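You operate a simulated robot arm through the tools that you are given. There is no shell and no other tool. Be economical: measure what you need, move in short steps, check, and stop when the job is done.

Carry out the task below with a simulated robot arm. There is one attempt and no reset: what you move stays moved.

TASK
Put things in order on the cart top. At the end: the plain jar stands on top of the blue cool block; the silver door pin stands on top of the yellow butter block; the silver valve key stands on top of the yellow pepper; the yellow brass key stands on top of the orange; whatever was shut is shut again. Leave all else as you found it, and nothing knocked over.

It is judged by the outcome, as a careful person would: the job done as asked, and still so three seconds after it is handed in. It fails if anything else is knocked over, pushed out of place, dropped, spilled or broken.

THE ROBOT
A 7-joint arm with a two-finger parallel gripper, fixed in place. Base frame: the origin is at the foot of the arm, x ahead of it, y to its left, z up; the work surface is at about z = 880. Units: mm, rad, N and s.
With the tool pointing down near the work surface it reaches from about 240 to 680 mm from the base axis. Its first joint turns from -1.152 to 1.152 rad. Payload 2.4 kg.
The TCP is the grasp point between the finger pads, 30 mm short of the fingertips. In the tool frame z runs along the fingers and y along their closing line. Largest opening 94 mm; finger width 28, thickness 10; the body of the gripper, 50 by 96 mm, starts 55 mm behind the TCP.
Orientation is that of the tool frame in the base frame, as a unit quaternion [x, y, z, w]. With the fingers straight down and closing along the base's y, the tool's x points along the base's -x, its y along +y and its z along -z.

THE INTERFACE
- The arm moves only by the tool apply_moves. Its argument "commands" is a list of rows, each an object (a shift or turn left out is 0, a gripper value left out holds the last) with "translation": the shift along the base's x, y, z in mm, a list of three; "dr": the turn, a rotation vector about the base's x, y, z in rad, a list of three; "claw": the finger opening in mm, from 0 to 94. In form: [{"translation": [dx, dy, dz], "dr": [wx, wy, wz], "claw": claw}, ...]. A call has 1 to 20 rows; each row shifts and turns the commanded pose from where the row before left it. Each row takes 0.2 s and may step no farther than 50 mm and 0.15 rad from the row before; otherwise, or with a gripper value out of range, the whole call is refused. Where a pose cannot be reached the arm comes as near as it can. A force on the tool above 40 N (or 10 N above the force at the start of the call, whichever is more), or a blocked arm, ends the call early, and 0.2 s more pass. Each finger travels about 153 mm/s and halts on what it meets, pressing with about 27 N; the grip force reading is that of the motor and also rises with nothing between the fingers. The clock runs only during rows and for 0.2 s after the last one: add rows that do not move to give the fingers time. The reply holds the time, the measured pose of the TCP, the force on the tool along the base axes, the opening and the grip force, in the units named above and with some noise, and new pictures: "pictures" is both (left out), scene, wrist or none.
- Cameras (640 x 400 px; columns grow to the right, rows downward): "scene" is fixed at [48.7, 488, 1438]; the picture's right is [-0.60, -0.80, 0.00], its down [-0.49, 0.37, -0.79] and it looks along [0.63, -0.48, -0.61] (base axes); focal length 256 px, centre (320, 200). "wrist" rides on the gripper at [76, 14, -102] in the tool frame; the picture's right is [-0.18, 0.98, 0.00], its down [-0.75, -0.14, -0.64] and it looks along [-0.63, -0.12, 0.77] (tool axes); focal length 243 px, centre (320, 200). There is no depth. A picture from a camera that has moved, and an enlarged one, comes with that camera's place and axes in the base frame and with its lens.
- inspect(camera, box): a new picture of the part [left, top, right, bottom] of that camera's present view, enlarged. No time passes.
- sign_off(): hands the job in; it is judged then, once.

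Work in short steps. Places have to be worked out from the pictures, the camera data and where the tool is seen: move nearer, look again, correct. Check each grasp and each placing, and mend what went wrong. You have 120 turns and 170 pictures in all, those below and enlarged ones among them. Open the gripper and draw the arm clear of the work before you hand the job in, unless the task says otherwise; then end with one line.

The tools are called after ">>>" as a command line: name --argument value ..., lists and objects as JSON in quotes. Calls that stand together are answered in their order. apply_moves: Moves the arm, as the interface text tells. Its arguments: {"type":"object","properties":{"commands":{"type":"array","items":{"type":"object","properties":{"translation":{"type":"array","items":{"type":"number"}},"dr":{"type":"array","items":{"type":"number"}},"claw":{"type":"number"}}}},"pictures":{"type":"string","enum":["both","scene","wrist","none"]}},"required":["commands"]} The other tools are called the same way: inspect (camera, box) takes an enlarged picture of a part of a camera's view; sign_off () hands the job in.

At the start:

```text
clock: 0.0
ee_pos: [436.8, -100.3, 1248.7]
tool_rot: [0.001, 1.0, 0.001, -0.001]
contact_force: [-0.3, 0.2, 0.0]
opening: 93.9
grip_force: 0.0
```

scene: 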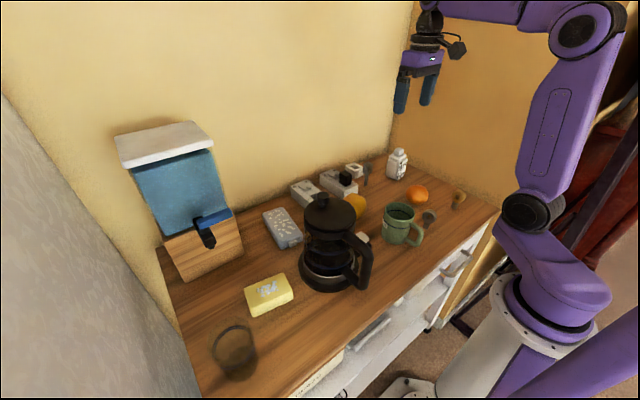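
wrist: 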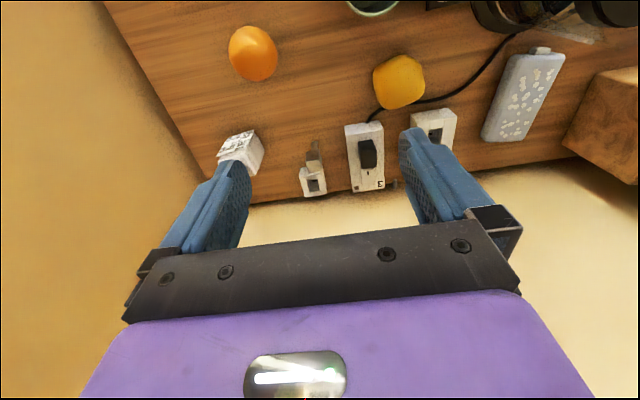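

The scene shows a cart top with many items; I'll enlarge the parts to identify the jar, pin, keys and blocks.

>>> inspect --camera "scene" --box '[320, 140, 500, 252]'

>>> inspect --camera "scene" --box '[160, 180, 400, 330]'

>>> inspect --camera "wrist" --box '[200, 0, 480, 200]'

```text
3.56 times, centred on (410, 196) of scene
camera zoom: at [48.7, 488.0, 1438.0], right [-0.6, -0.8, 0.0], down [-0.49, 0.37, -0.79], along [0.63, -0.48, -0.61], focal length 910 px, centre (0, 214)
```

zoom: 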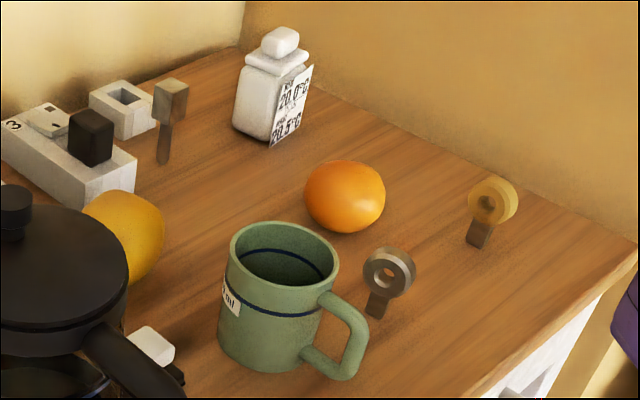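

```text
2.67 times, centred on (280, 255) of scene
camera zoom: at [48.7, 488.0, 1438.0], right [-0.6, -0.8, 0.0], down [-0.49, 0.37, -0.79], along [0.63, -0.48, -0.61], focal length 682 px, centre (427, 53)
```

zoom: 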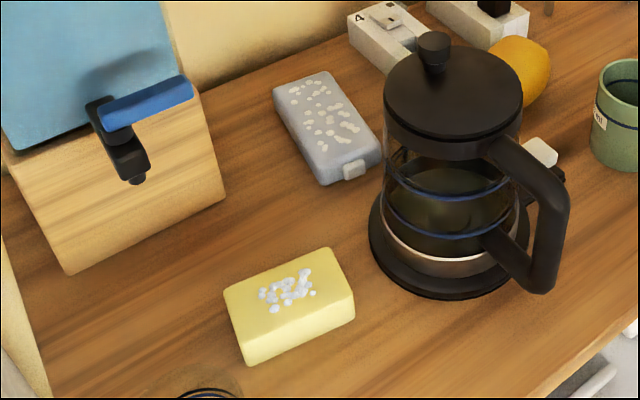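

```text
2.00 times, centred on (340, 100) of wrist
camera zoom: at [360.2, -85.5, 1349.2], right [0.18, 0.98, 0.0], down [0.75, -0.14, 0.64], along [0.63, -0.12, -0.77], focal length 485 px, centre (280, 400)
```

zoom: 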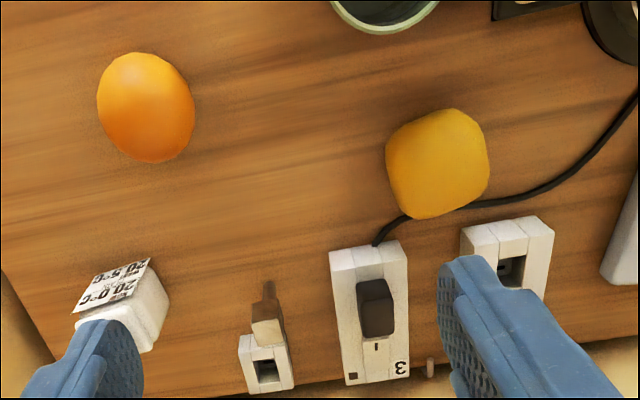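

I'll move the arm to see the right-hand part of the cart (keys, orange) from nearer.

>>> apply_moves --commands '[{"translation": [-45, -20, 0]}, {"translation": [-45, -20, 0]}, {"translation": [-45, -20, 0]}, {"translation": [-30, -20, 0]}, {}]' --pictures "wrist"

```text
clock: 1.2
ee_pos: [271.4, -178.6, 1248.6]
tool_rot: [0.0, 1.0, 0.0, 0.0]
contact_force: [0.0, 0.3, -0.7]
opening: 94.1
grip_force: 0.0
camera wrist: at [195.1, -164.3, 1349.8], right [0.18, 0.98, 0.0], down [0.75, -0.14, 0.64], along [0.63, -0.12, -0.77], focal length 243 px, centre (320, 200)
```

wrist: 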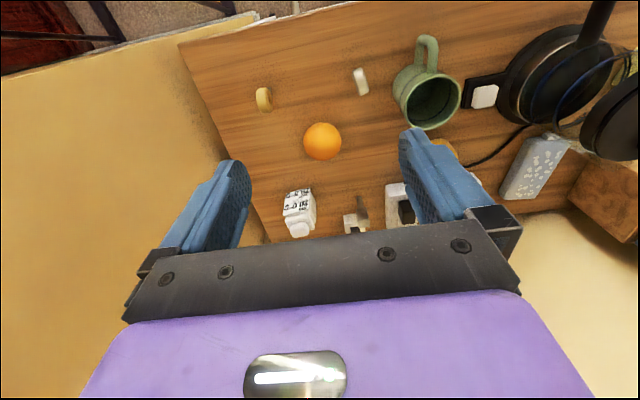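

>>> inspect --camera "wrist" --box '[220, 40, 412, 160]'

>>> inspect --camera "scene" --box '[180, 300, 300, 400]'

>>> inspect --camera "scene" --box '[280, 220, 520, 400]'

```text
3.33 times, centred on (316, 100) of wrist
camera zoom: at [195.1, -164.3, 1349.8], right [0.18, 0.98, 0.0], down [0.75, -0.14, 0.64], along [0.63, -0.12, -0.77], focal length 809 px, centre (333, 533)
```

zoom: 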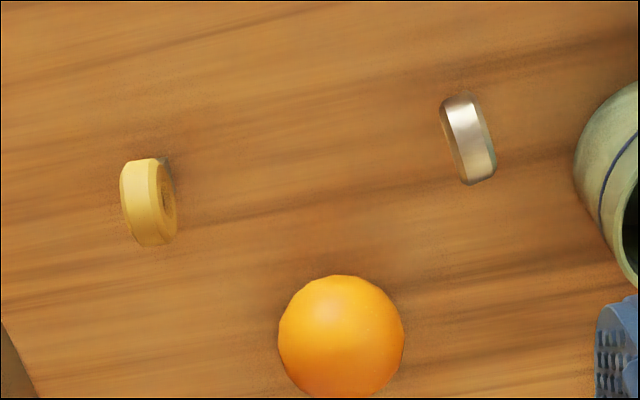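

```text
4.00 times, centred on (240, 350) of scene
camera zoom: at [48.7, 488.0, 1438.0], right [-0.6, -0.8, 0.0], down [-0.49, 0.37, -0.79], along [0.63, -0.48, -0.61], focal length 1024 px, centre (640, -400)
```

zoom: 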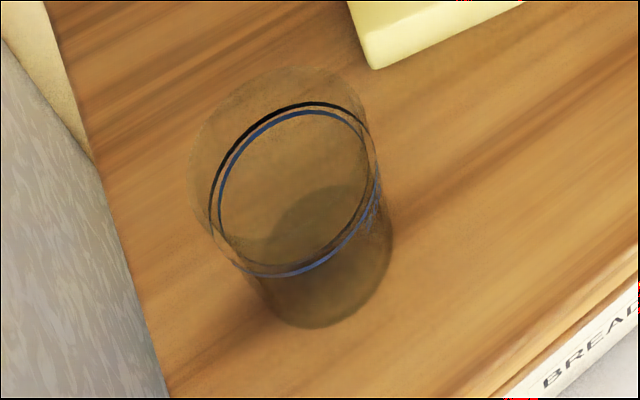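

```text
2.22 times, centred on (400, 310) of scene
camera zoom: at [48.7, 488.0, 1438.0], right [-0.6, -0.8, 0.0], down [-0.49, 0.37, -0.79], along [0.63, -0.48, -0.61], focal length 569 px, centre (142, -44)
```

zoom: 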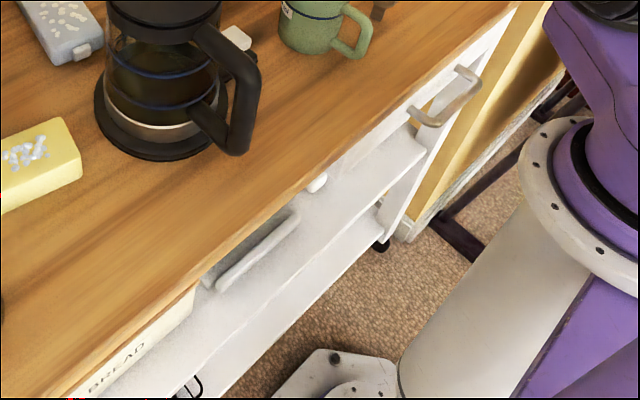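

I'll sweep left to see the press, blocks and jar from the wrist camera.

>>> apply_moves --commands '[{"translation": [0, 45, 10]}, {"translation": [0, 45, 10]}, {"translation": [0, 45, 10]}, {"translation": [0, 45, 10]}, {"translation": [0, 45, 0]}, {"translation": [0, 45, 0]}, {"translation": [0, 45, 0]}, {}]' --pictures "wrist"

>>> apply_moves --commands '[{"translation": [0, 45, 0]}, {"translation": [0, 45, 0]}, {"translation": [0, 45, 0]}, {"translation": [0, 45, 0]}, {"translation": [0, 30, 0]}, {}]' --pictures "wrist"

```text
clock: 3.0
ee_pos: [270.4, 135.9, 1290.1]
tool_rot: [0.001, 1.0, 0.0, 0.0]
contact_force: [-0.6, -0.3, -0.2]
opening: 93.8
grip_force: 0.1
camera wrist: at [195.3, 151.2, 1390.6], right [0.19, 0.98, 0.0], down [0.75, -0.14, 0.64], along [0.63, -0.12, -0.77], focal length 243 px, centre (320, 200)
```

wrist: 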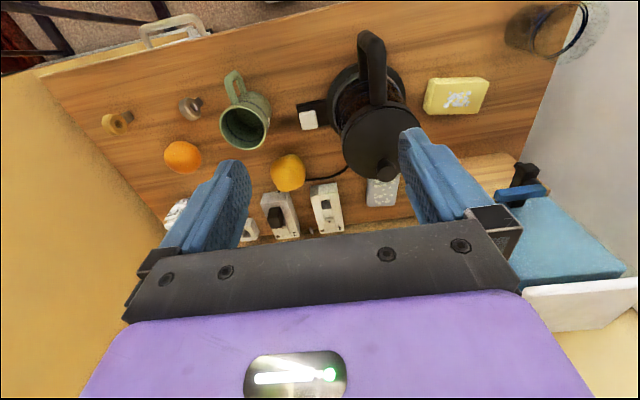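

```text
clock: 4.4
ee_pos: [272.2, 345.7, 1289.4]
tool_rot: [0.0, 1.0, 0.0, 0.0]
contact_force: [-0.2, 0.1, 0.4]
opening: 94.0
grip_force: 0.0
camera wrist: at [195.6, 360.4, 1389.9], right [0.18, 0.98, 0.0], down [0.75, -0.14, 0.64], along [0.63, -0.12, -0.77], focal length 243 px, centre (320, 200)
```

wrist: 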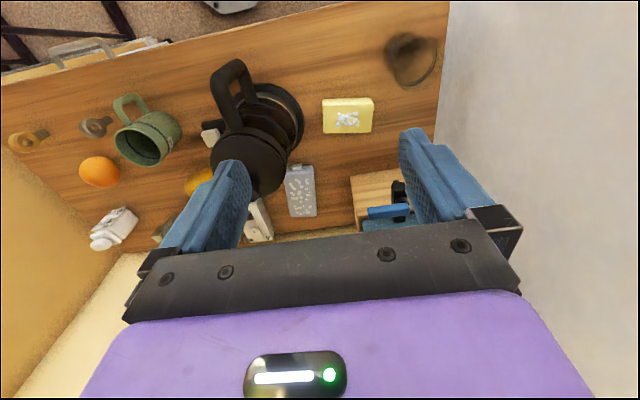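

>>> inspect --camera "wrist" --box '[320, 10, 480, 140]'

>>> inspect --camera "scene" --box '[320, 130, 440, 205]'

>>> inspect --camera "wrist" --box '[60, 180, 180, 260]'

```text
3.08 times, centred on (400, 75) of wrist
camera zoom: at [195.6, 360.4, 1389.9], right [0.18, 0.98, 0.0], down [0.75, -0.14, 0.64], along [0.63, -0.12, -0.77], focal length 746 px, centre (74, 585)
```

zoom: 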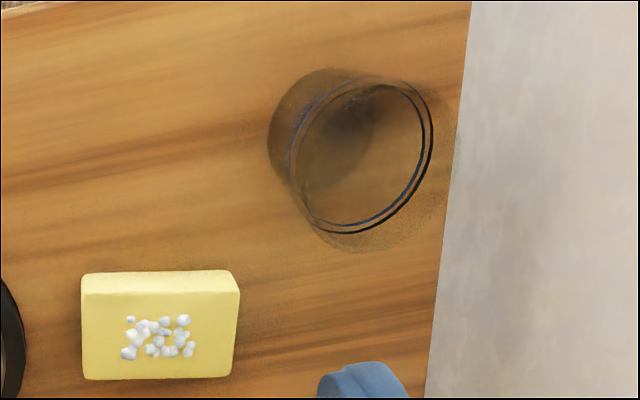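

```text
5.33 times, centred on (380, 168) of scene
camera zoom: at [48.7, 488.0, 1438.0], right [-0.6, -0.8, 0.0], down [-0.49, 0.37, -0.79], along [0.63, -0.48, -0.61], focal length 1365 px, centre (0, 373)
```

zoom: 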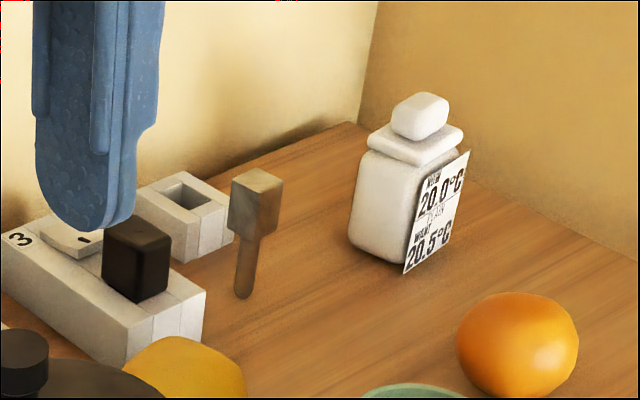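

```text
5.00 times, centred on (120, 220) of wrist
camera zoom: at [195.6, 360.4, 1389.9], right [0.18, 0.98, 0.0], down [0.75, -0.14, 0.64], along [0.63, -0.12, -0.77], focal length 1213 px, centre (1320, 100)
```

zoom: 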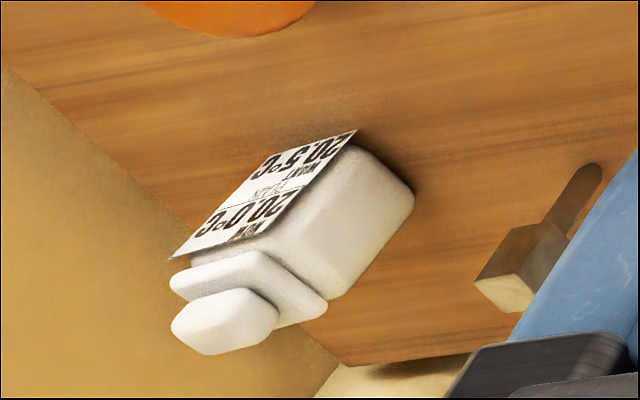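

The white jar's label reads "PLAIN", so that's the plain jar. Now I go to the right side to look at the brass key close up.

>>> apply_moves --commands '[{"translation": [-2, -48, 0]}, {"translation": [-2, -48, 0]}, {"translation": [-2, -48, 0]}, {"translation": [-2, -48, 0]}, {"translation": [-2, -48, 0]}, {"translation": [-2, -48, 0]}, {"translation": [-2, -48, 0]}, {"translation": [-2, -48, 0]}, {"translation": [-2, -48, 0]}, {"translation": [-2, -48, 0]}, {"translation": [-2, -48, 0]}, {"translation": [-2, -48, 0]}, {"translation": [-2, -30, -30]}, {"translation": [0, 0, -48]}, {"translation": [0, 0, -48]}, {"translation": [0, 0, -48]}, {"translation": [0, 0, -48]}, {}, {}]' --pictures "wrist"

```text
clock: 8.4
ee_pos: [244.2, -260.8, 1064.3]
tool_rot: [0.0, 1.0, 0.0, 0.0]
contact_force: [0.9, -0.6, 0.8]
opening: 93.8
grip_force: 0.0
camera wrist: at [167.7, -246.2, 1165.9], right [0.18, 0.98, 0.0], down [0.75, -0.14, 0.64], along [0.63, -0.12, -0.77], focal length 243 px, centre (320, 200)
```

wrist: 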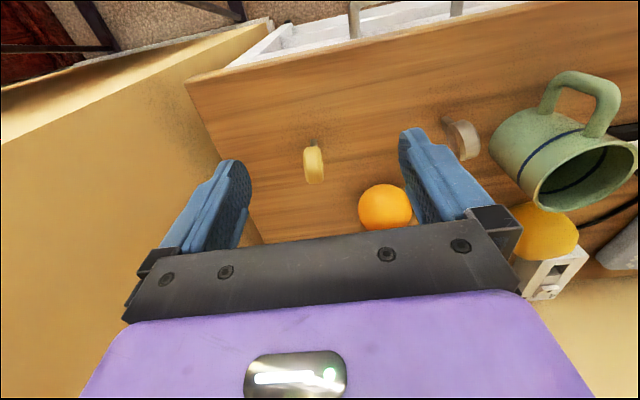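

>>> inspect --camera "wrist" --box '[270, 120, 430, 230]'

>>> inspect --camera "scene" --box '[400, 170, 480, 240]'

```text
3.64 times, centred on (350, 175) of wrist
camera zoom: at [167.7, -246.2, 1165.9], right [0.18, 0.98, 0.0], down [0.75, -0.14, 0.64], along [0.63, -0.12, -0.77], focal length 882 px, centre (211, 291)
```

zoom: 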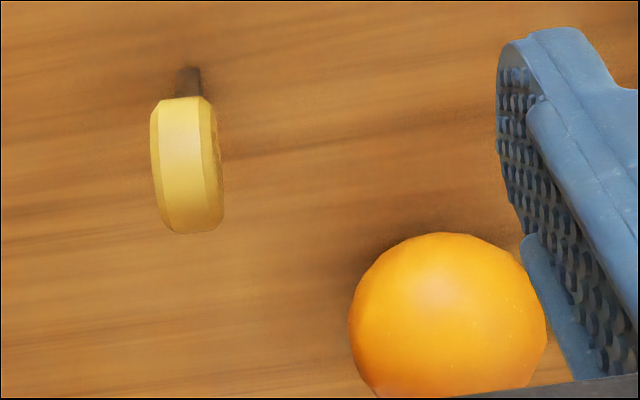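

```text
5.71 times, centred on (440, 205) of scene
camera zoom: at [48.7, 488.0, 1438.0], right [-0.6, -0.8, 0.0], down [-0.49, 0.37, -0.79], along [0.63, -0.48, -0.61], focal length 1462 px, centre (-366, 171)
```

zoom: 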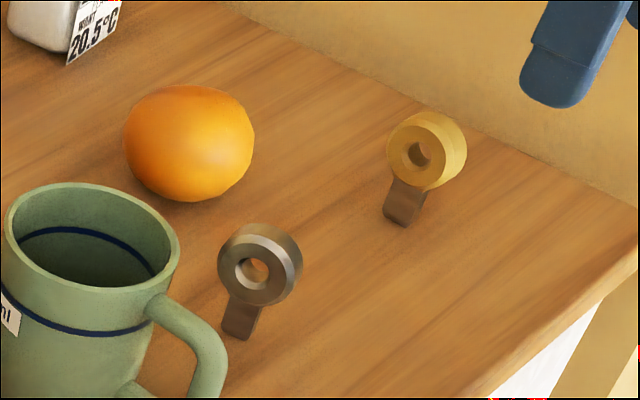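

Brass key's stem stands at about (301,-280) with its top about z 944; the ring faces y, so I descend with the fingers closing along y.

>>> apply_moves --commands '[{"translation": [40, -19, -30], "claw": 70}, {"translation": [17, 0, -34]}, {"translation": [0, 0, -25]}, {}]' --pictures "both"

```text
refused: row 1 steps farther than a row can; nothing moved
```

>>> apply_moves --commands '[{"translation": [30, -19, -30], "claw": 70}, {"translation": [27, 0, -34]}, {"translation": [0, 0, -25]}, {}, {}]' --pictures "both"

```text
clock: 9.6
ee_pos: [302.8, -279.4, 977.7]
tool_rot: [0.001, 1.0, 0.0, 0.0]
contact_force: [0.3, 0.4, -0.8]
opening: 70.2
grip_force: 0.1
camera wrist: at [225.9, -264.8, 1078.0], right [0.18, 0.98, 0.0], down [0.75, -0.14, 0.64], along [0.63, -0.12, -0.77], focal length 243 px, centre (320, 200)
```

scene: 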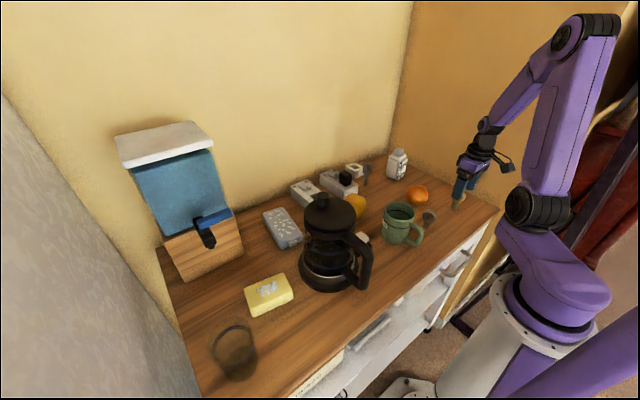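
wrist: 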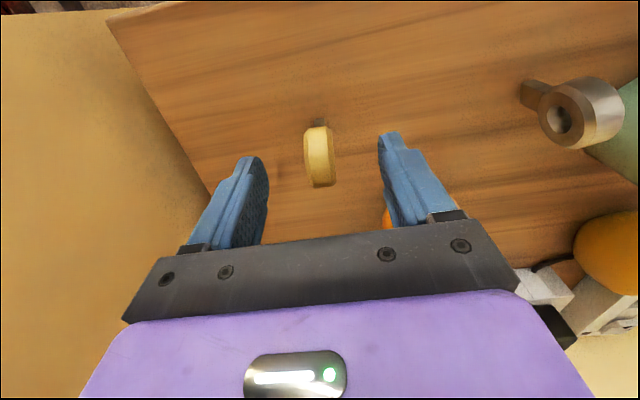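

The key's foot is right under the tool axis (predicted pixel 320,118). Descending and closing.

>>> apply_moves --commands '[{"translation": [-1, 0, -30]}, {"translation": [0, 0, -25]}, {}, {"claw": 40}, {"claw": 10}, {}, {}]' --pictures "wrist"

```text
clock: 11.2
ee_pos: [302.5, -279.5, 921.9]
tool_rot: [0.0, 1.0, 0.0, 0.0]
contact_force: [0.4, 0.4, 0.3]
opening: 21.3
grip_force: 26.5
camera wrist: at [225.2, -264.8, 1023.1], right [0.18, 0.98, 0.0], down [0.75, -0.14, 0.64], along [0.63, -0.12, -0.77], focal length 243 px, centre (320, 200)
```

wrist: 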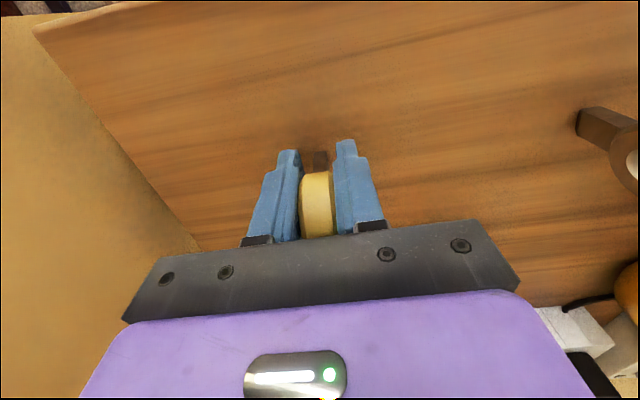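

Grip is on (21 mm). Lift and carry above the orange at about (403,-203), staying well above it.

>>> apply_moves --commands '[{"translation": [0, 0, 30]}, {"translation": [0, 0, 40]}, {"translation": [0, 0, 45]}, {"translation": [30, 20, 0]}, {"translation": [30, 20, 0]}, {"translation": [20, 20, 0]}, {}, {}]' --pictures "both"

>>> inspect --camera "scene" --box '[380, 130, 480, 220]'

>>> inspect --camera "wrist" --box '[220, 40, 420, 260]'

```text
clock: 13.0
ee_pos: [382.2, -220.3, 1037.6]
tool_rot: [0.0, 1.0, 0.0, -0.001]
contact_force: [-0.8, -0.4, -0.4]
opening: 21.4
grip_force: 27.2
camera wrist: at [306.0, -205.8, 1138.6], right [0.19, 0.98, 0.0], down [0.75, -0.14, 0.64], along [0.63, -0.12, -0.77], focal length 243 px, centre (320, 200)
```

scene: 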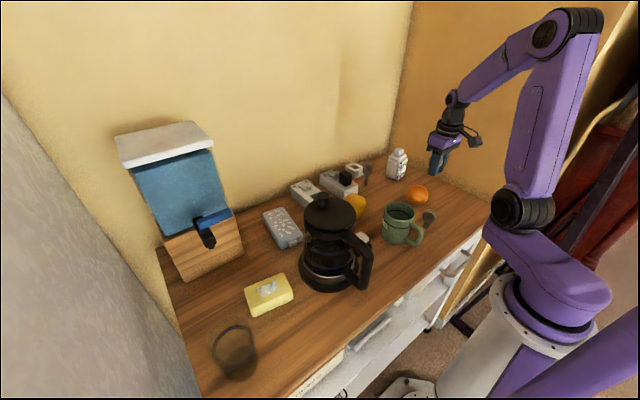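
wrist: 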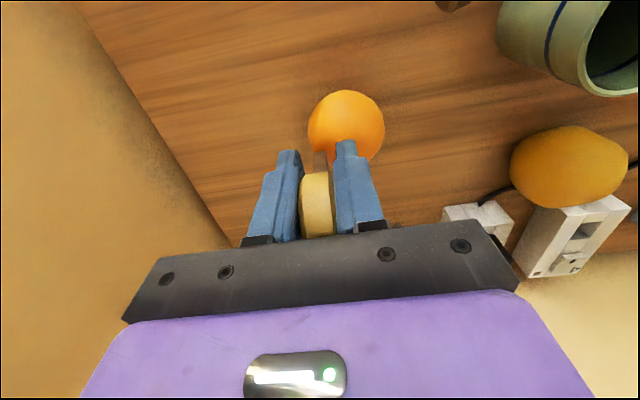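

```text
4.44 times, centred on (430, 175) of scene
camera zoom: at [48.7, 488.0, 1438.0], right [-0.6, -0.8, 0.0], down [-0.49, 0.37, -0.79], along [0.63, -0.48, -0.61], focal length 1137 px, centre (-169, 311)
```

zoom: 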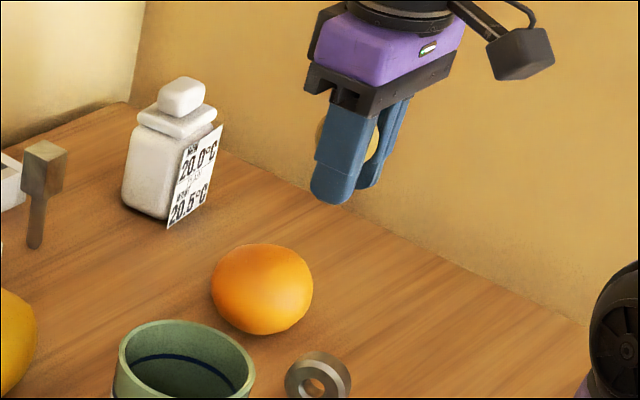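

```text
1.82 times, centred on (320, 150) of wrist
camera zoom: at [306.0, -205.8, 1138.6], right [0.19, 0.98, 0.0], down [0.75, -0.14, 0.64], along [0.63, -0.12, -0.77], focal length 441 px, centre (320, 291)
```

zoom: 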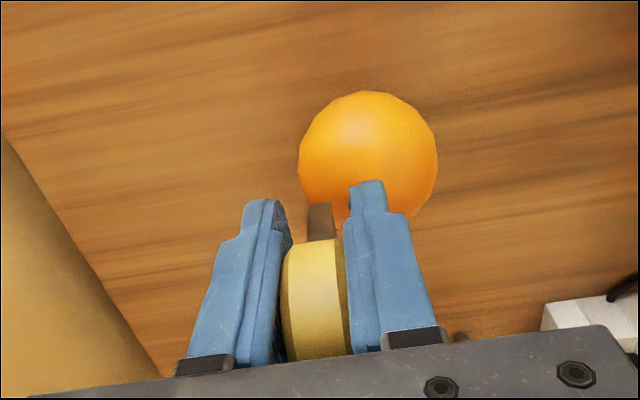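

Orange centre works out at about (404,-200). Move over it with the key's foot still ~15 mm above.

>>> apply_moves --commands '[{"translation": [22, 20, 0]}, {"translation": [0, 0, -22]}, {}, {}]' --pictures "wrist"

>>> inspect --camera "wrist" --box '[240, 80, 400, 250]'

>>> inspect --camera "scene" --box '[380, 140, 460, 220]'

```text
clock: 14.0
ee_pos: [404.2, -200.6, 1016.1]
tool_rot: [0.0, 1.0, 0.0, 0.0]
contact_force: [0.8, -1.2, 0.0]
opening: 20.8
grip_force: 26.9
camera wrist: at [327.8, -186.0, 1116.7], right [0.18, 0.98, 0.0], down [0.75, -0.14, 0.64], along [0.63, -0.12, -0.77], focal length 243 px, centre (320, 200)
```

wrist: 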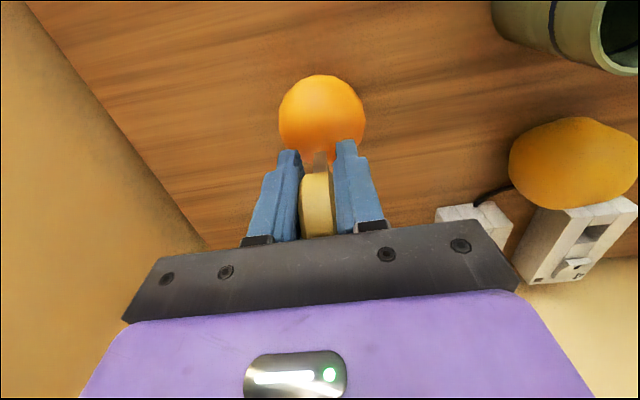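

```text
2.35 times, centred on (320, 165) of wrist
camera zoom: at [327.8, -186.0, 1116.7], right [0.18, 0.98, 0.0], down [0.75, -0.14, 0.64], along [0.63, -0.12, -0.77], focal length 571 px, centre (320, 282)
```

zoom: 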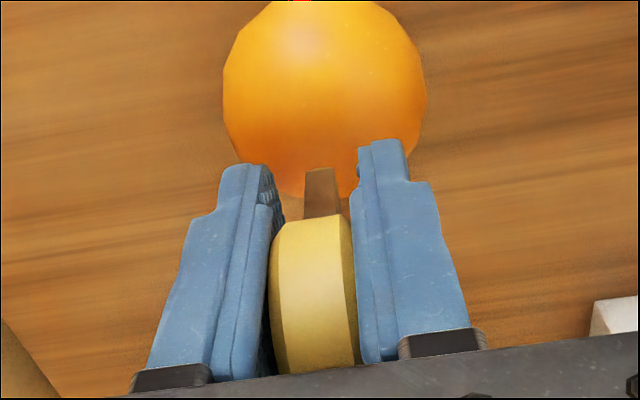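

```text
5.00 times, centred on (420, 180) of scene
camera zoom: at [48.7, 488.0, 1438.0], right [-0.6, -0.8, 0.0], down [-0.49, 0.37, -0.79], along [0.63, -0.48, -0.61], focal length 1279 px, centre (-180, 300)
```

zoom: 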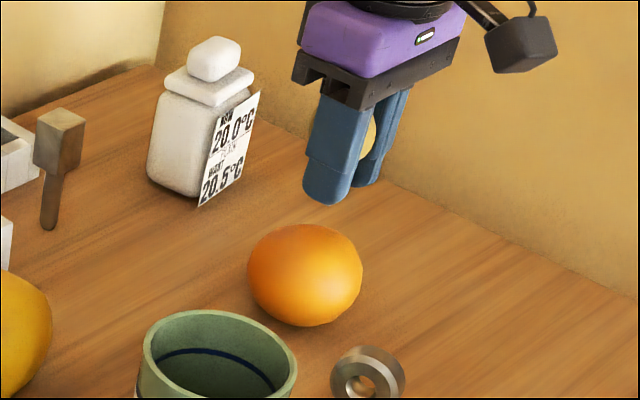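

Axis aligned within ~1.5 mm. Shift y by +1.5 and lower toward expected contact near TCP z≈987.

>>> apply_moves --commands '[{"translation": [0, 1.5, -10]}, {"translation": [0, 0, -10]}, {"translation": [0, 0, -3]}, {}]' --pictures "wrist"

>>> inspect --camera "scene" --box '[390, 150, 450, 215]'

```text
clock: 15.0
ee_pos: [402.6, -198.3, 991.8]
tool_rot: [0.0, 1.0, 0.0, 0.0]
contact_force: [-0.6, -0.7, -0.4]
opening: 21.2
grip_force: 26.6
camera wrist: at [327.1, -184.1, 1093.2], right [0.18, 0.98, 0.0], down [0.75, -0.14, 0.64], along [0.63, -0.12, -0.77], focal length 243 px, centre (320, 200)
```

wrist: 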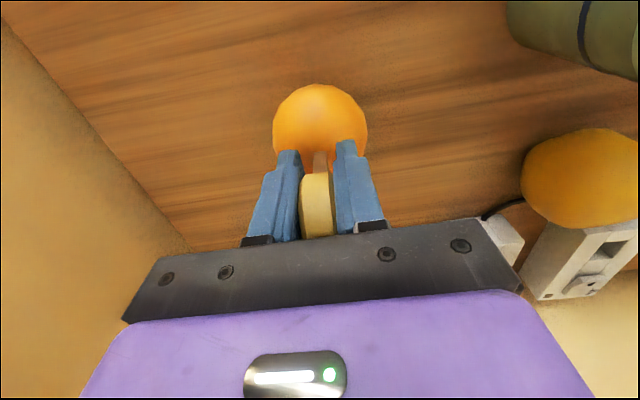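

```text
6.15 times, centred on (420, 182) of scene
camera zoom: at [48.7, 488.0, 1438.0], right [-0.6, -0.8, 0.0], down [-0.49, 0.37, -0.79], along [0.63, -0.48, -0.61], focal length 1575 px, centre (-295, 308)
```

zoom: 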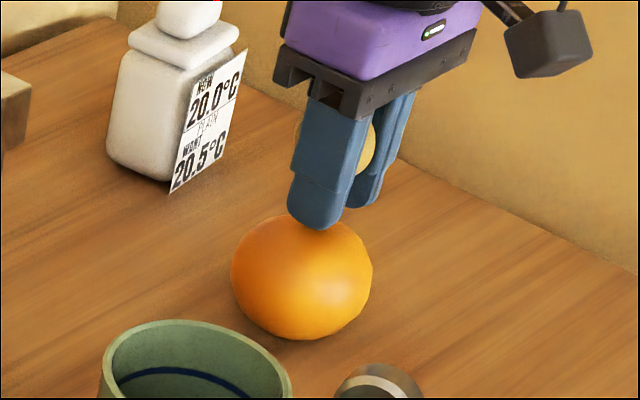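

>>> apply_moves --commands '[{"translation": [0, 0, -2]}, {"translation": [0, 0, -2]}, {}]' --pictures "none"

>>> apply_moves --commands '[{"translation": [0, 0, -2]}, {"translation": [0, 0, -1]}, {}]' --pictures "none"

```text
clock: 15.8
ee_pos: [403.7, -198.9, 989.6]
tool_rot: [0.0, 1.0, -0.001, 0.002]
contact_force: [0.6, 2.6, 21.2]
opening: 21.4
grip_force: 26.7
```

```text
clock: 16.6
ee_pos: [403.2, -199.9, 985.0]
tool_rot: [0.001, 1.0, 0.001, 0.001]
contact_force: [-1.2, -0.6, 20.7]
opening: 21.6
grip_force: 27.0
```

Contact at about z 989 (21 N); back off to relieve the load and look.

>>> apply_moves --commands '[{"translation": [0, 0, 2]}, {}]' --pictures "wrist"

>>> inspect --camera "wrist" --box '[240, 80, 400, 250]'

>>> inspect --camera "scene" --box '[390, 150, 450, 215]'

```text
clock: 17.2
ee_pos: [402.3, -199.0, 987.3]
tool_rot: [0.001, 1.0, 0.002, -0.001]
contact_force: [0.1, 0.0, -0.7]
opening: 21.6
grip_force: 26.9
camera wrist: at [327.0, -183.8, 1087.8], right [0.18, 0.98, 0.0], down [0.76, -0.14, 0.64], along [0.63, -0.12, -0.77], focal length 243 px, centre (320, 200)
```

wrist: 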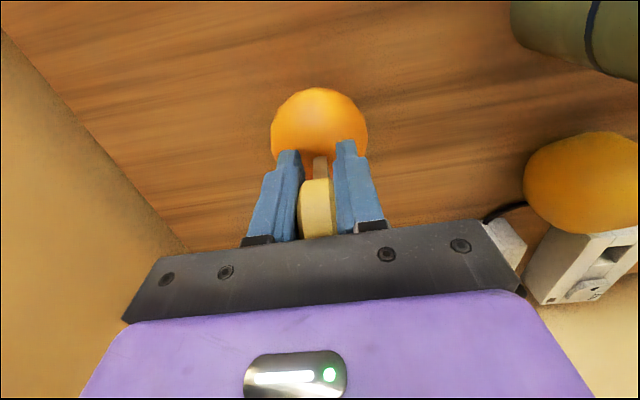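

```text
2.35 times, centred on (320, 165) of wrist
camera zoom: at [327.0, -183.8, 1087.8], right [0.18, 0.98, 0.0], down [0.76, -0.14, 0.64], along [0.63, -0.12, -0.77], focal length 571 px, centre (320, 282)
```

zoom: 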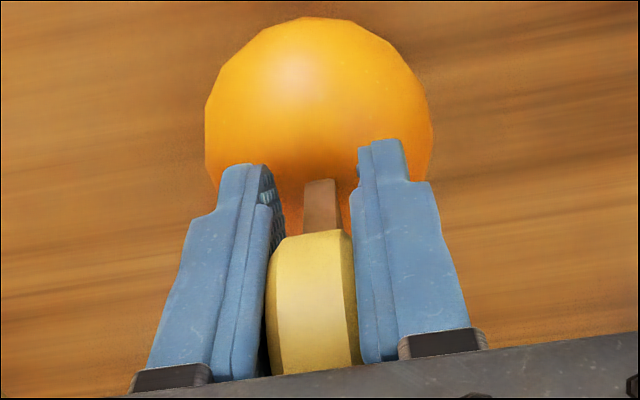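

```text
6.15 times, centred on (420, 182) of scene
camera zoom: at [48.7, 488.0, 1438.0], right [-0.6, -0.8, 0.0], down [-0.49, 0.37, -0.79], along [0.63, -0.48, -0.61], focal length 1575 px, centre (-295, 308)
```

zoom: 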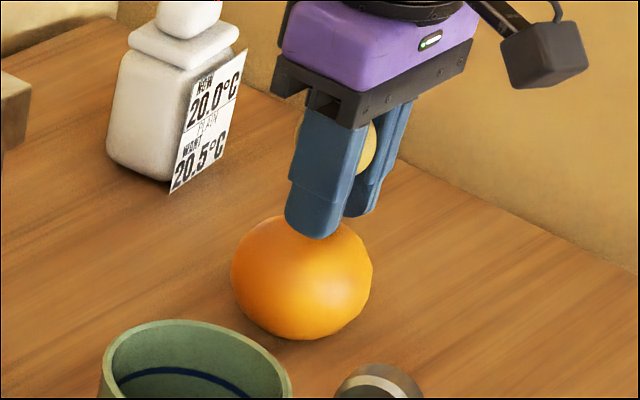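

Key slid ~4 mm up in the grip but is upright. Touch down 1 mm and release slowly.

>>> apply_moves --commands '[{"translation": [0, 0, -1]}, {}]' --pictures "none"

```text
clock: 17.8
ee_pos: [403.8, -198.4, 986.3]
tool_rot: [-0.001, 1.0, 0.0, 0.0]
contact_force: [-0.1, -0.9, 0.0]
opening: 21.4
grip_force: 27.2
```

>>> apply_moves --commands '[{"translation": [0, 0, -0.7]}, {}]' --pictures "none"

```text
clock: 18.4
ee_pos: [403.7, -197.9, 986.6]
tool_rot: [0.0, 1.0, -0.001, 0.0]
contact_force: [-0.1, -0.2, 0.2]
opening: 21.5
grip_force: 26.4
```

>>> apply_moves --commands '[{"translation": [0, 0, -0.7]}, {}]' --pictures "none"

>>> apply_moves --commands '[{"translation": [0, 0, -0.5]}, {}]' --pictures "none"

```text
clock: 19.0
ee_pos: [404.7, -197.5, 985.9]
tool_rot: [0.0, 1.0, 0.001, 0.0]
contact_force: [-3.0, 0.6, 11.6]
opening: 21.4
grip_force: 27.5
```

```text
clock: 19.6
ee_pos: [404.3, -198.9, 985.8]
tool_rot: [-0.001, 1.0, -0.001, 0.001]
contact_force: [-2.6, 0.9, 21.4]
opening: 21.3
grip_force: 26.7
```

Contact found; relieve slightly and open slowly.

>>> apply_moves --commands '[{"translation": [0, 0, 0.8]}, {"claw": 23}, {"claw": 25}, {"claw": 28}, {}]' --pictures "wrist"

>>> inspect --camera "wrist" --box '[240, 80, 400, 250]'

```text
clock: 20.8
ee_pos: [403.5, -199.2, 986.0]
tool_rot: [0.0, 1.0, 0.0, 0.0]
contact_force: [0.2, -0.1, 0.3]
opening: 28.0
grip_force: 0.1
camera wrist: at [327.1, -184.0, 1086.2], right [0.18, 0.98, 0.0], down [0.75, -0.14, 0.64], along [0.63, -0.12, -0.77], focal length 243 px, centre (320, 200)
```

wrist: 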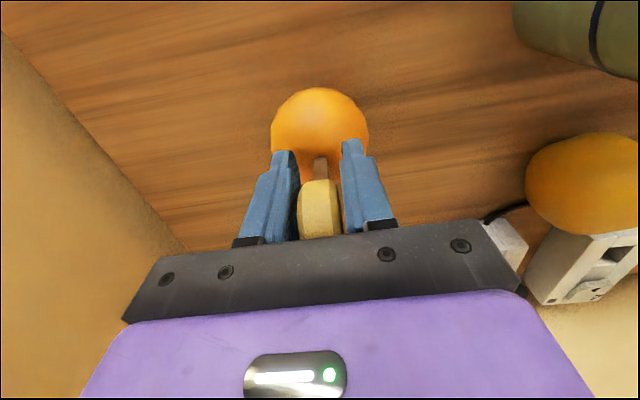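

```text
2.35 times, centred on (320, 165) of wrist
camera zoom: at [327.1, -184.0, 1086.2], right [0.18, 0.98, 0.0], down [0.75, -0.14, 0.64], along [0.63, -0.12, -0.77], focal length 571 px, centre (320, 282)
```

zoom: 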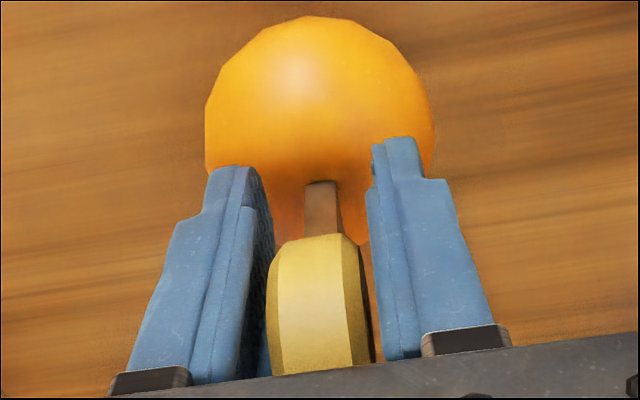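

It stands, with a slight lean; wait a moment with a little more clearance to see if it is stable.

>>> apply_moves --commands '[{"claw": 32}, {}, {}, {}, {}]' --pictures "none"

>>> inspect --camera "wrist" --box '[240, 80, 400, 250]'

```text
clock: 22.0
ee_pos: [403.4, -198.5, 985.1]
tool_rot: [0.0, 1.0, 0.0, 0.0]
contact_force: [-0.4, -0.3, -0.4]
opening: 31.9
grip_force: 0.1
```

```text
2.35 times, centred on (320, 165) of wrist
camera zoom: at [327.1, -183.9, 1086.2], right [0.18, 0.98, 0.0], down [0.75, -0.14, 0.64], along [0.63, -0.12, -0.77], focal length 571 px, centre (320, 282)
```

zoom: 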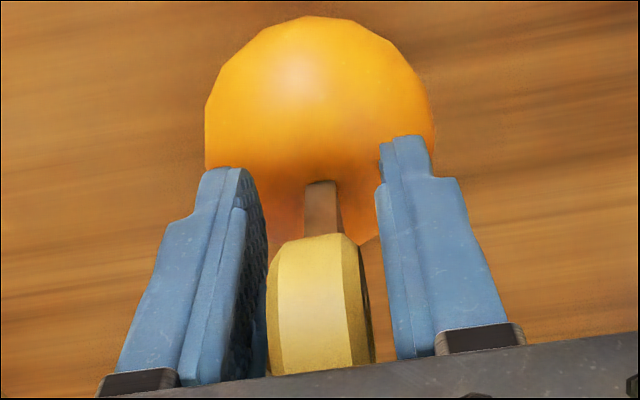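

It's stationary. Open wider and lift clear.

>>> apply_moves --commands '[{"claw": 40}, {"claw": 50}, {"translation": [0, 0, 20]}, {"translation": [0, 0, 40]}, {"translation": [0, 0, 40]}, {}]' --pictures "none"

>>> inspect --camera "scene" --box '[380, 130, 460, 220]'

>>> inspect --camera "wrist" --box '[220, 40, 420, 200]'

```text
clock: 23.4
ee_pos: [403.1, -197.8, 1084.4]
tool_rot: [0.001, 1.0, 0.001, 0.0]
contact_force: [0.1, -0.6, 0.4]
opening: 49.9
grip_force: 0.0
```

```text
4.44 times, centred on (420, 175) of scene
camera zoom: at [48.7, 488.0, 1438.0], right [-0.6, -0.8, 0.0], down [-0.49, 0.37, -0.79], along [0.63, -0.48, -0.61], focal length 1137 px, centre (-124, 311)
```

zoom: 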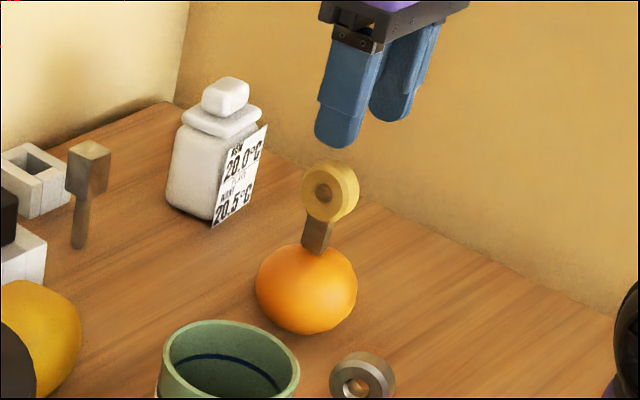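

```text
2.50 times, centred on (320, 120) of wrist
camera zoom: at [326.9, -183.7, 1186.4], right [0.18, 0.98, 0.0], down [0.75, -0.14, 0.64], along [0.63, -0.12, -0.77], focal length 606 px, centre (320, 400)
```

zoom: 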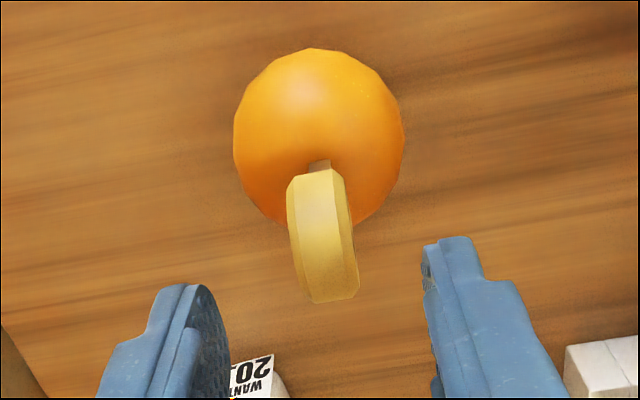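

Brass key stands on the orange. Next, look at the silver valve key (≈(302,-120)).

>>> apply_moves --commands '[{"translation": [-45, 20, 0], "claw": 70}, {"translation": [-45, 20, 0]}, {"translation": [-45, 20, 0]}, {"translation": [-23, 20, -20]}, {}, {}]' --pictures "wrist"

>>> inspect --camera "wrist" --box '[240, 60, 400, 200]'

```text
clock: 24.8
ee_pos: [252.5, -120.6, 1069.1]
tool_rot: [0.0, 1.0, 0.001, 0.0]
contact_force: [0.0, 0.7, 0.4]
opening: 69.7
grip_force: 0.1
out of reach, approached as far as the arm can: row 4
camera wrist: at [176.2, -106.9, 1169.4], right [0.18, 0.98, 0.0], down [0.75, -0.14, 0.64], along [0.63, -0.12, -0.77], focal length 243 px, centre (320, 200)
```

wrist: 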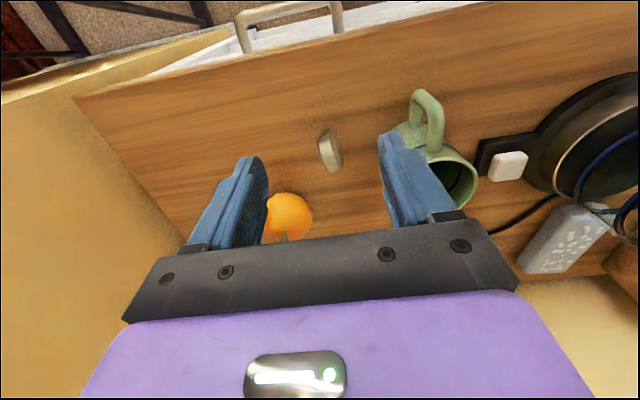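

```text
2.86 times, centred on (320, 130) of wrist
camera zoom: at [176.2, -106.9, 1169.4], right [0.18, 0.98, 0.0], down [0.75, -0.14, 0.64], along [0.63, -0.12, -0.77], focal length 693 px, centre (320, 400)
```

zoom: 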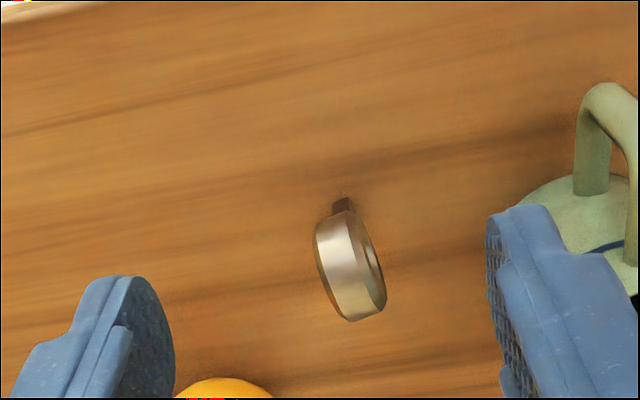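

Valve key foot at about (303,-121), yaw ~+0.07. Move above it and check.

>>> apply_moves --commands '[{"translation": [25, 0, -30], "dr": [0, 0, 0.07], "claw": 56}, {"translation": [25, 0, -30]}, {"translation": [0, 0, -30]}, {}, {}]' --pictures "wrist"

```text
clock: 26.0
ee_pos: [295.3, -117.6, 974.8]
tool_rot: [-0.035, 0.999, 0.0, 0.0]
contact_force: [0.4, 0.6, -0.8]
opening: 55.8
grip_force: 0.0
camera wrist: at [218.4, -108.8, 1075.8], right [0.12, 0.99, 0.0], down [0.76, -0.09, 0.64], along [0.64, -0.07, -0.77], focal length 243 px, centre (320, 200)
```

wrist: 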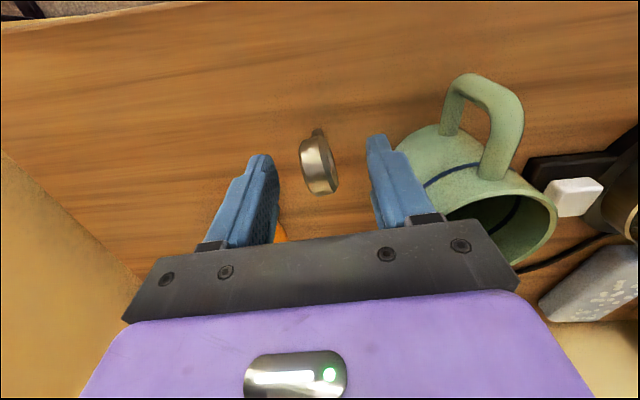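

>>> apply_moves --commands '[{"translation": [8, -2.5, -5], "dr": [0, 0, 0.04]}, {"translation": [0, 0, -15]}, {}]' --pictures "wrist"

>>> inspect --camera "wrist" --box '[240, 80, 400, 250]'

```text
clock: 26.8
ee_pos: [305.1, -120.6, 954.4]
tool_rot: [-0.055, 0.999, 0.001, -0.001]
contact_force: [0.4, 1.0, 0.4]
opening: 56.0
grip_force: 0.0
camera wrist: at [226.3, -114.5, 1055.6], right [0.08, 1.0, 0.0], down [0.76, -0.06, 0.64], along [0.64, -0.05, -0.77], focal length 243 px, centre (320, 200)
```

wrist: 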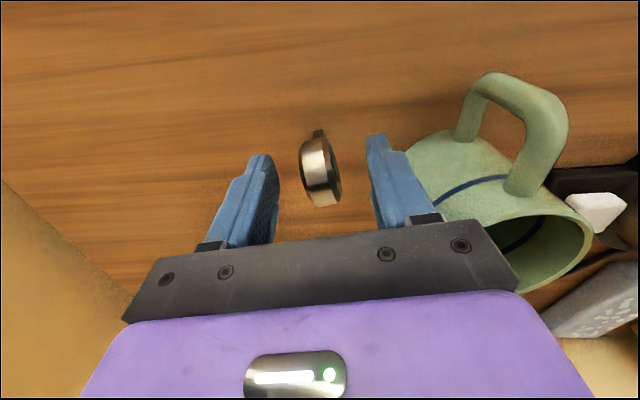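

```text
2.35 times, centred on (320, 165) of wrist
camera zoom: at [226.3, -114.5, 1055.6], right [0.08, 1.0, 0.0], down [0.76, -0.06, 0.64], along [0.64, -0.05, -0.77], focal length 571 px, centre (320, 282)
```

zoom: 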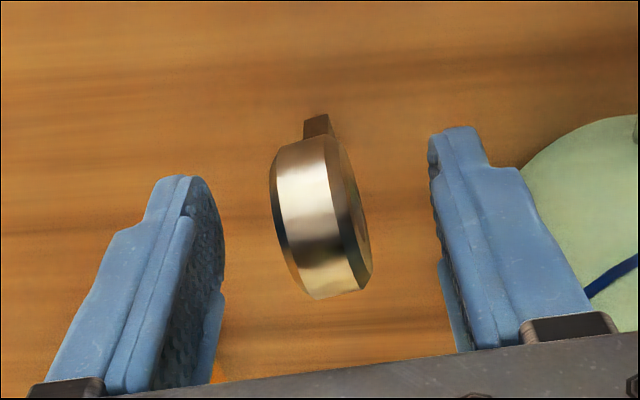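

Aligned; descend and close.

>>> apply_moves --commands '[{"translation": [-1.5, 0, -20]}, {"translation": [0, 0, -14]}, {}, {"claw": 35}, {"claw": 12}, {}, {}]' --pictures "wrist"

```text
clock: 28.4
ee_pos: [301.8, -120.3, 921.0]
tool_rot: [-0.055, 0.998, 0.0, 0.0]
contact_force: [0.5, -0.5, -0.6]
opening: 21.6
grip_force: 27.2
camera wrist: at [224.6, -114.4, 1022.0], right [0.08, 1.0, 0.0], down [0.76, -0.06, 0.64], along [0.64, -0.05, -0.77], focal length 243 px, centre (320, 200)
```

wrist: 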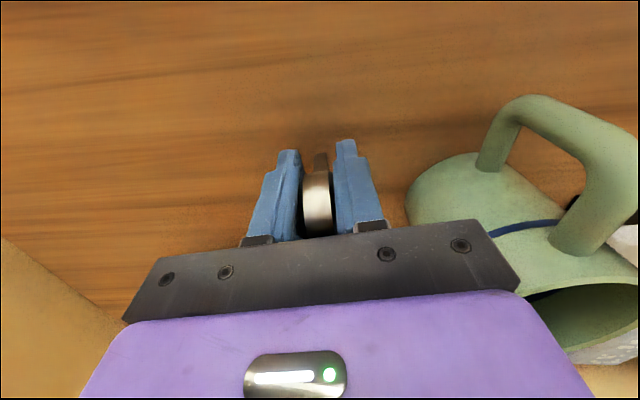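

Gripped (21.6 mm). Lift to z≈1060 and carry toward the pepper, stopping short to look.

>>> apply_moves --commands '[{"translation": [0, 0, 40]}, {"translation": [0, 0, 50]}, {"translation": [0, 0, 50]}, {"translation": [35, 30, 0]}, {"translation": [35, 30, 0]}, {"translation": [35, 30, 0]}, {"translation": [30, 30, 0]}, {}, {}]' --pictures "both"

>>> inspect --camera "wrist" --box '[220, 40, 420, 200]'

>>> inspect --camera "scene" --box '[320, 130, 440, 240]'

```text
clock: 30.4
ee_pos: [436.9, -0.4, 1061.5]
tool_rot: [-0.054, 0.999, 0.0, 0.001]
contact_force: [-0.5, 1.1, -0.8]
opening: 21.4
grip_force: 26.9
camera wrist: at [360.0, 6.0, 1162.4], right [0.08, 1.0, 0.0], down [0.76, -0.06, 0.64], along [0.64, -0.05, -0.77], focal length 243 px, centre (320, 200)
```

scene: 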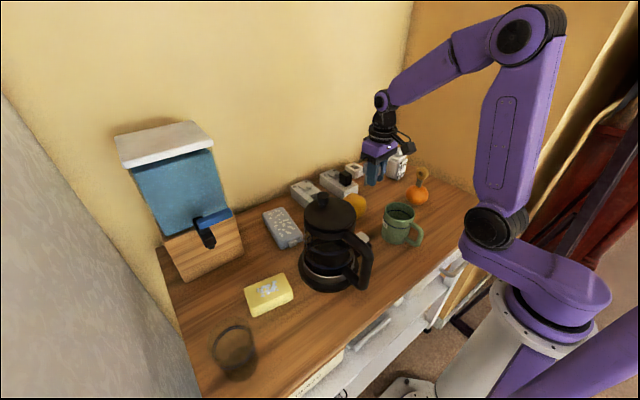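
wrist: 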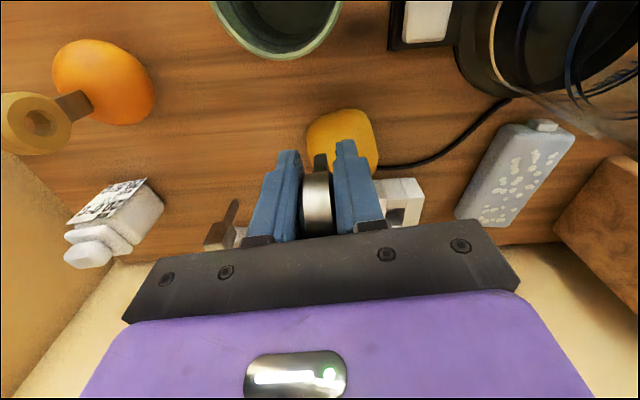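

```text
2.50 times, centred on (320, 120) of wrist
camera zoom: at [360.0, 6.0, 1162.4], right [0.08, 1.0, 0.0], down [0.76, -0.06, 0.64], along [0.64, -0.05, -0.77], focal length 606 px, centre (320, 400)
```

zoom: 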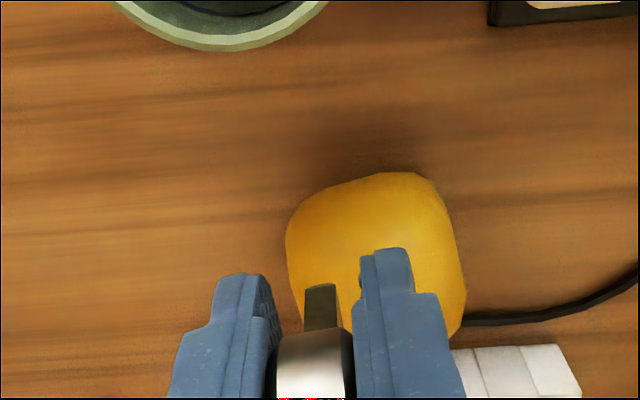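

```text
3.64 times, centred on (380, 185) of scene
camera zoom: at [48.7, 488.0, 1438.0], right [-0.6, -0.8, 0.0], down [-0.49, 0.37, -0.79], along [0.63, -0.48, -0.61], focal length 930 px, centre (102, 254)
```

zoom: 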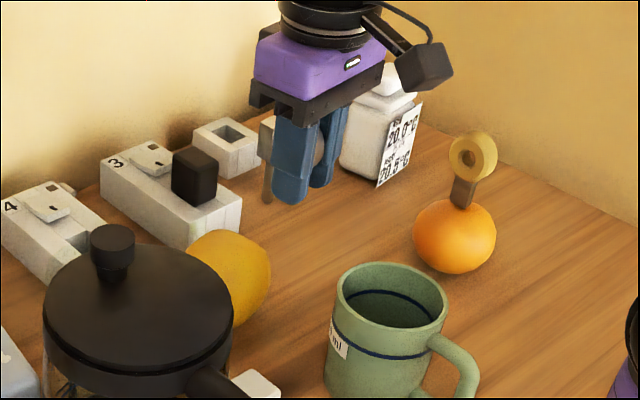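

Pepper centre estimated at (489,22), top perhaps z≈960. Move over it and check alignment.

>>> apply_moves --commands '[{"translation": [35, 15, 0]}, {"translation": [17, 7.5, 0]}, {"translation": [0, 0, -20]}, {}, {}]' --pictures "wrist"

>>> inspect --camera "wrist" --box '[240, 50, 400, 200]'

>>> inspect --camera "scene" --box '[320, 140, 400, 230]'

```text
clock: 31.6
ee_pos: [489.2, 21.4, 1040.9]
tool_rot: [-0.055, 0.998, 0.0, 0.0]
contact_force: [-0.7, -0.4, 0.1]
opening: 21.3
grip_force: 27.2
camera wrist: at [411.7, 27.7, 1142.1], right [0.08, 1.0, 0.0], down [0.76, -0.06, 0.64], along [0.64, -0.05, -0.77], focal length 243 px, centre (320, 200)
```

wrist: 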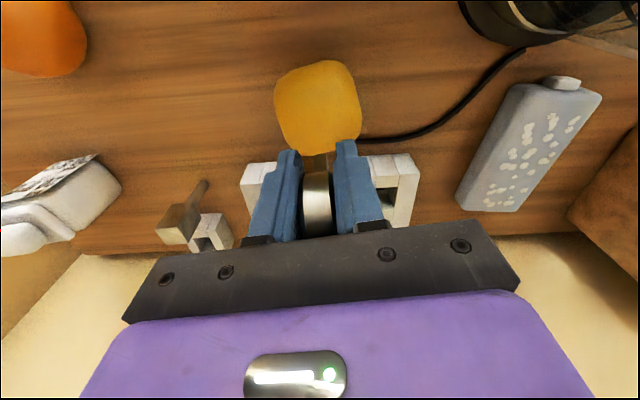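

```text
2.67 times, centred on (320, 125) of wrist
camera zoom: at [411.7, 27.7, 1142.1], right [0.08, 1.0, 0.0], down [0.76, -0.06, 0.64], along [0.64, -0.05, -0.77], focal length 647 px, centre (320, 400)
```

zoom: 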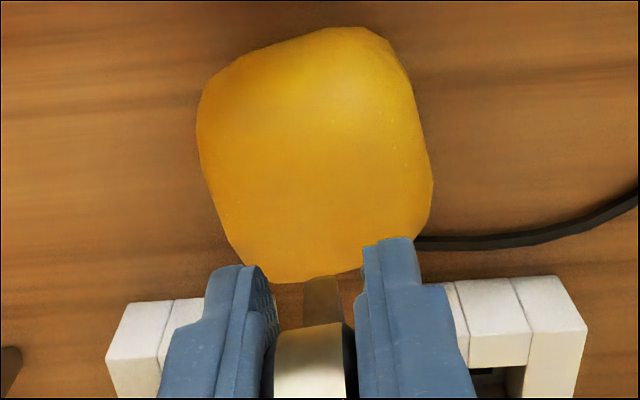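

```text
4.44 times, centred on (360, 185) of scene
camera zoom: at [48.7, 488.0, 1438.0], right [-0.6, -0.8, 0.0], down [-0.49, 0.37, -0.79], along [0.63, -0.48, -0.61], focal length 1137 px, centre (142, 267)
```

zoom: 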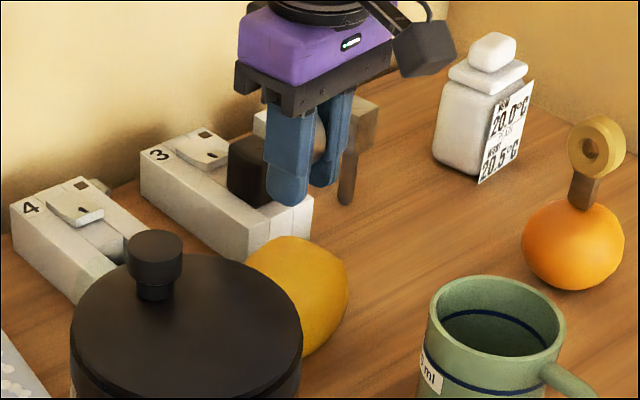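

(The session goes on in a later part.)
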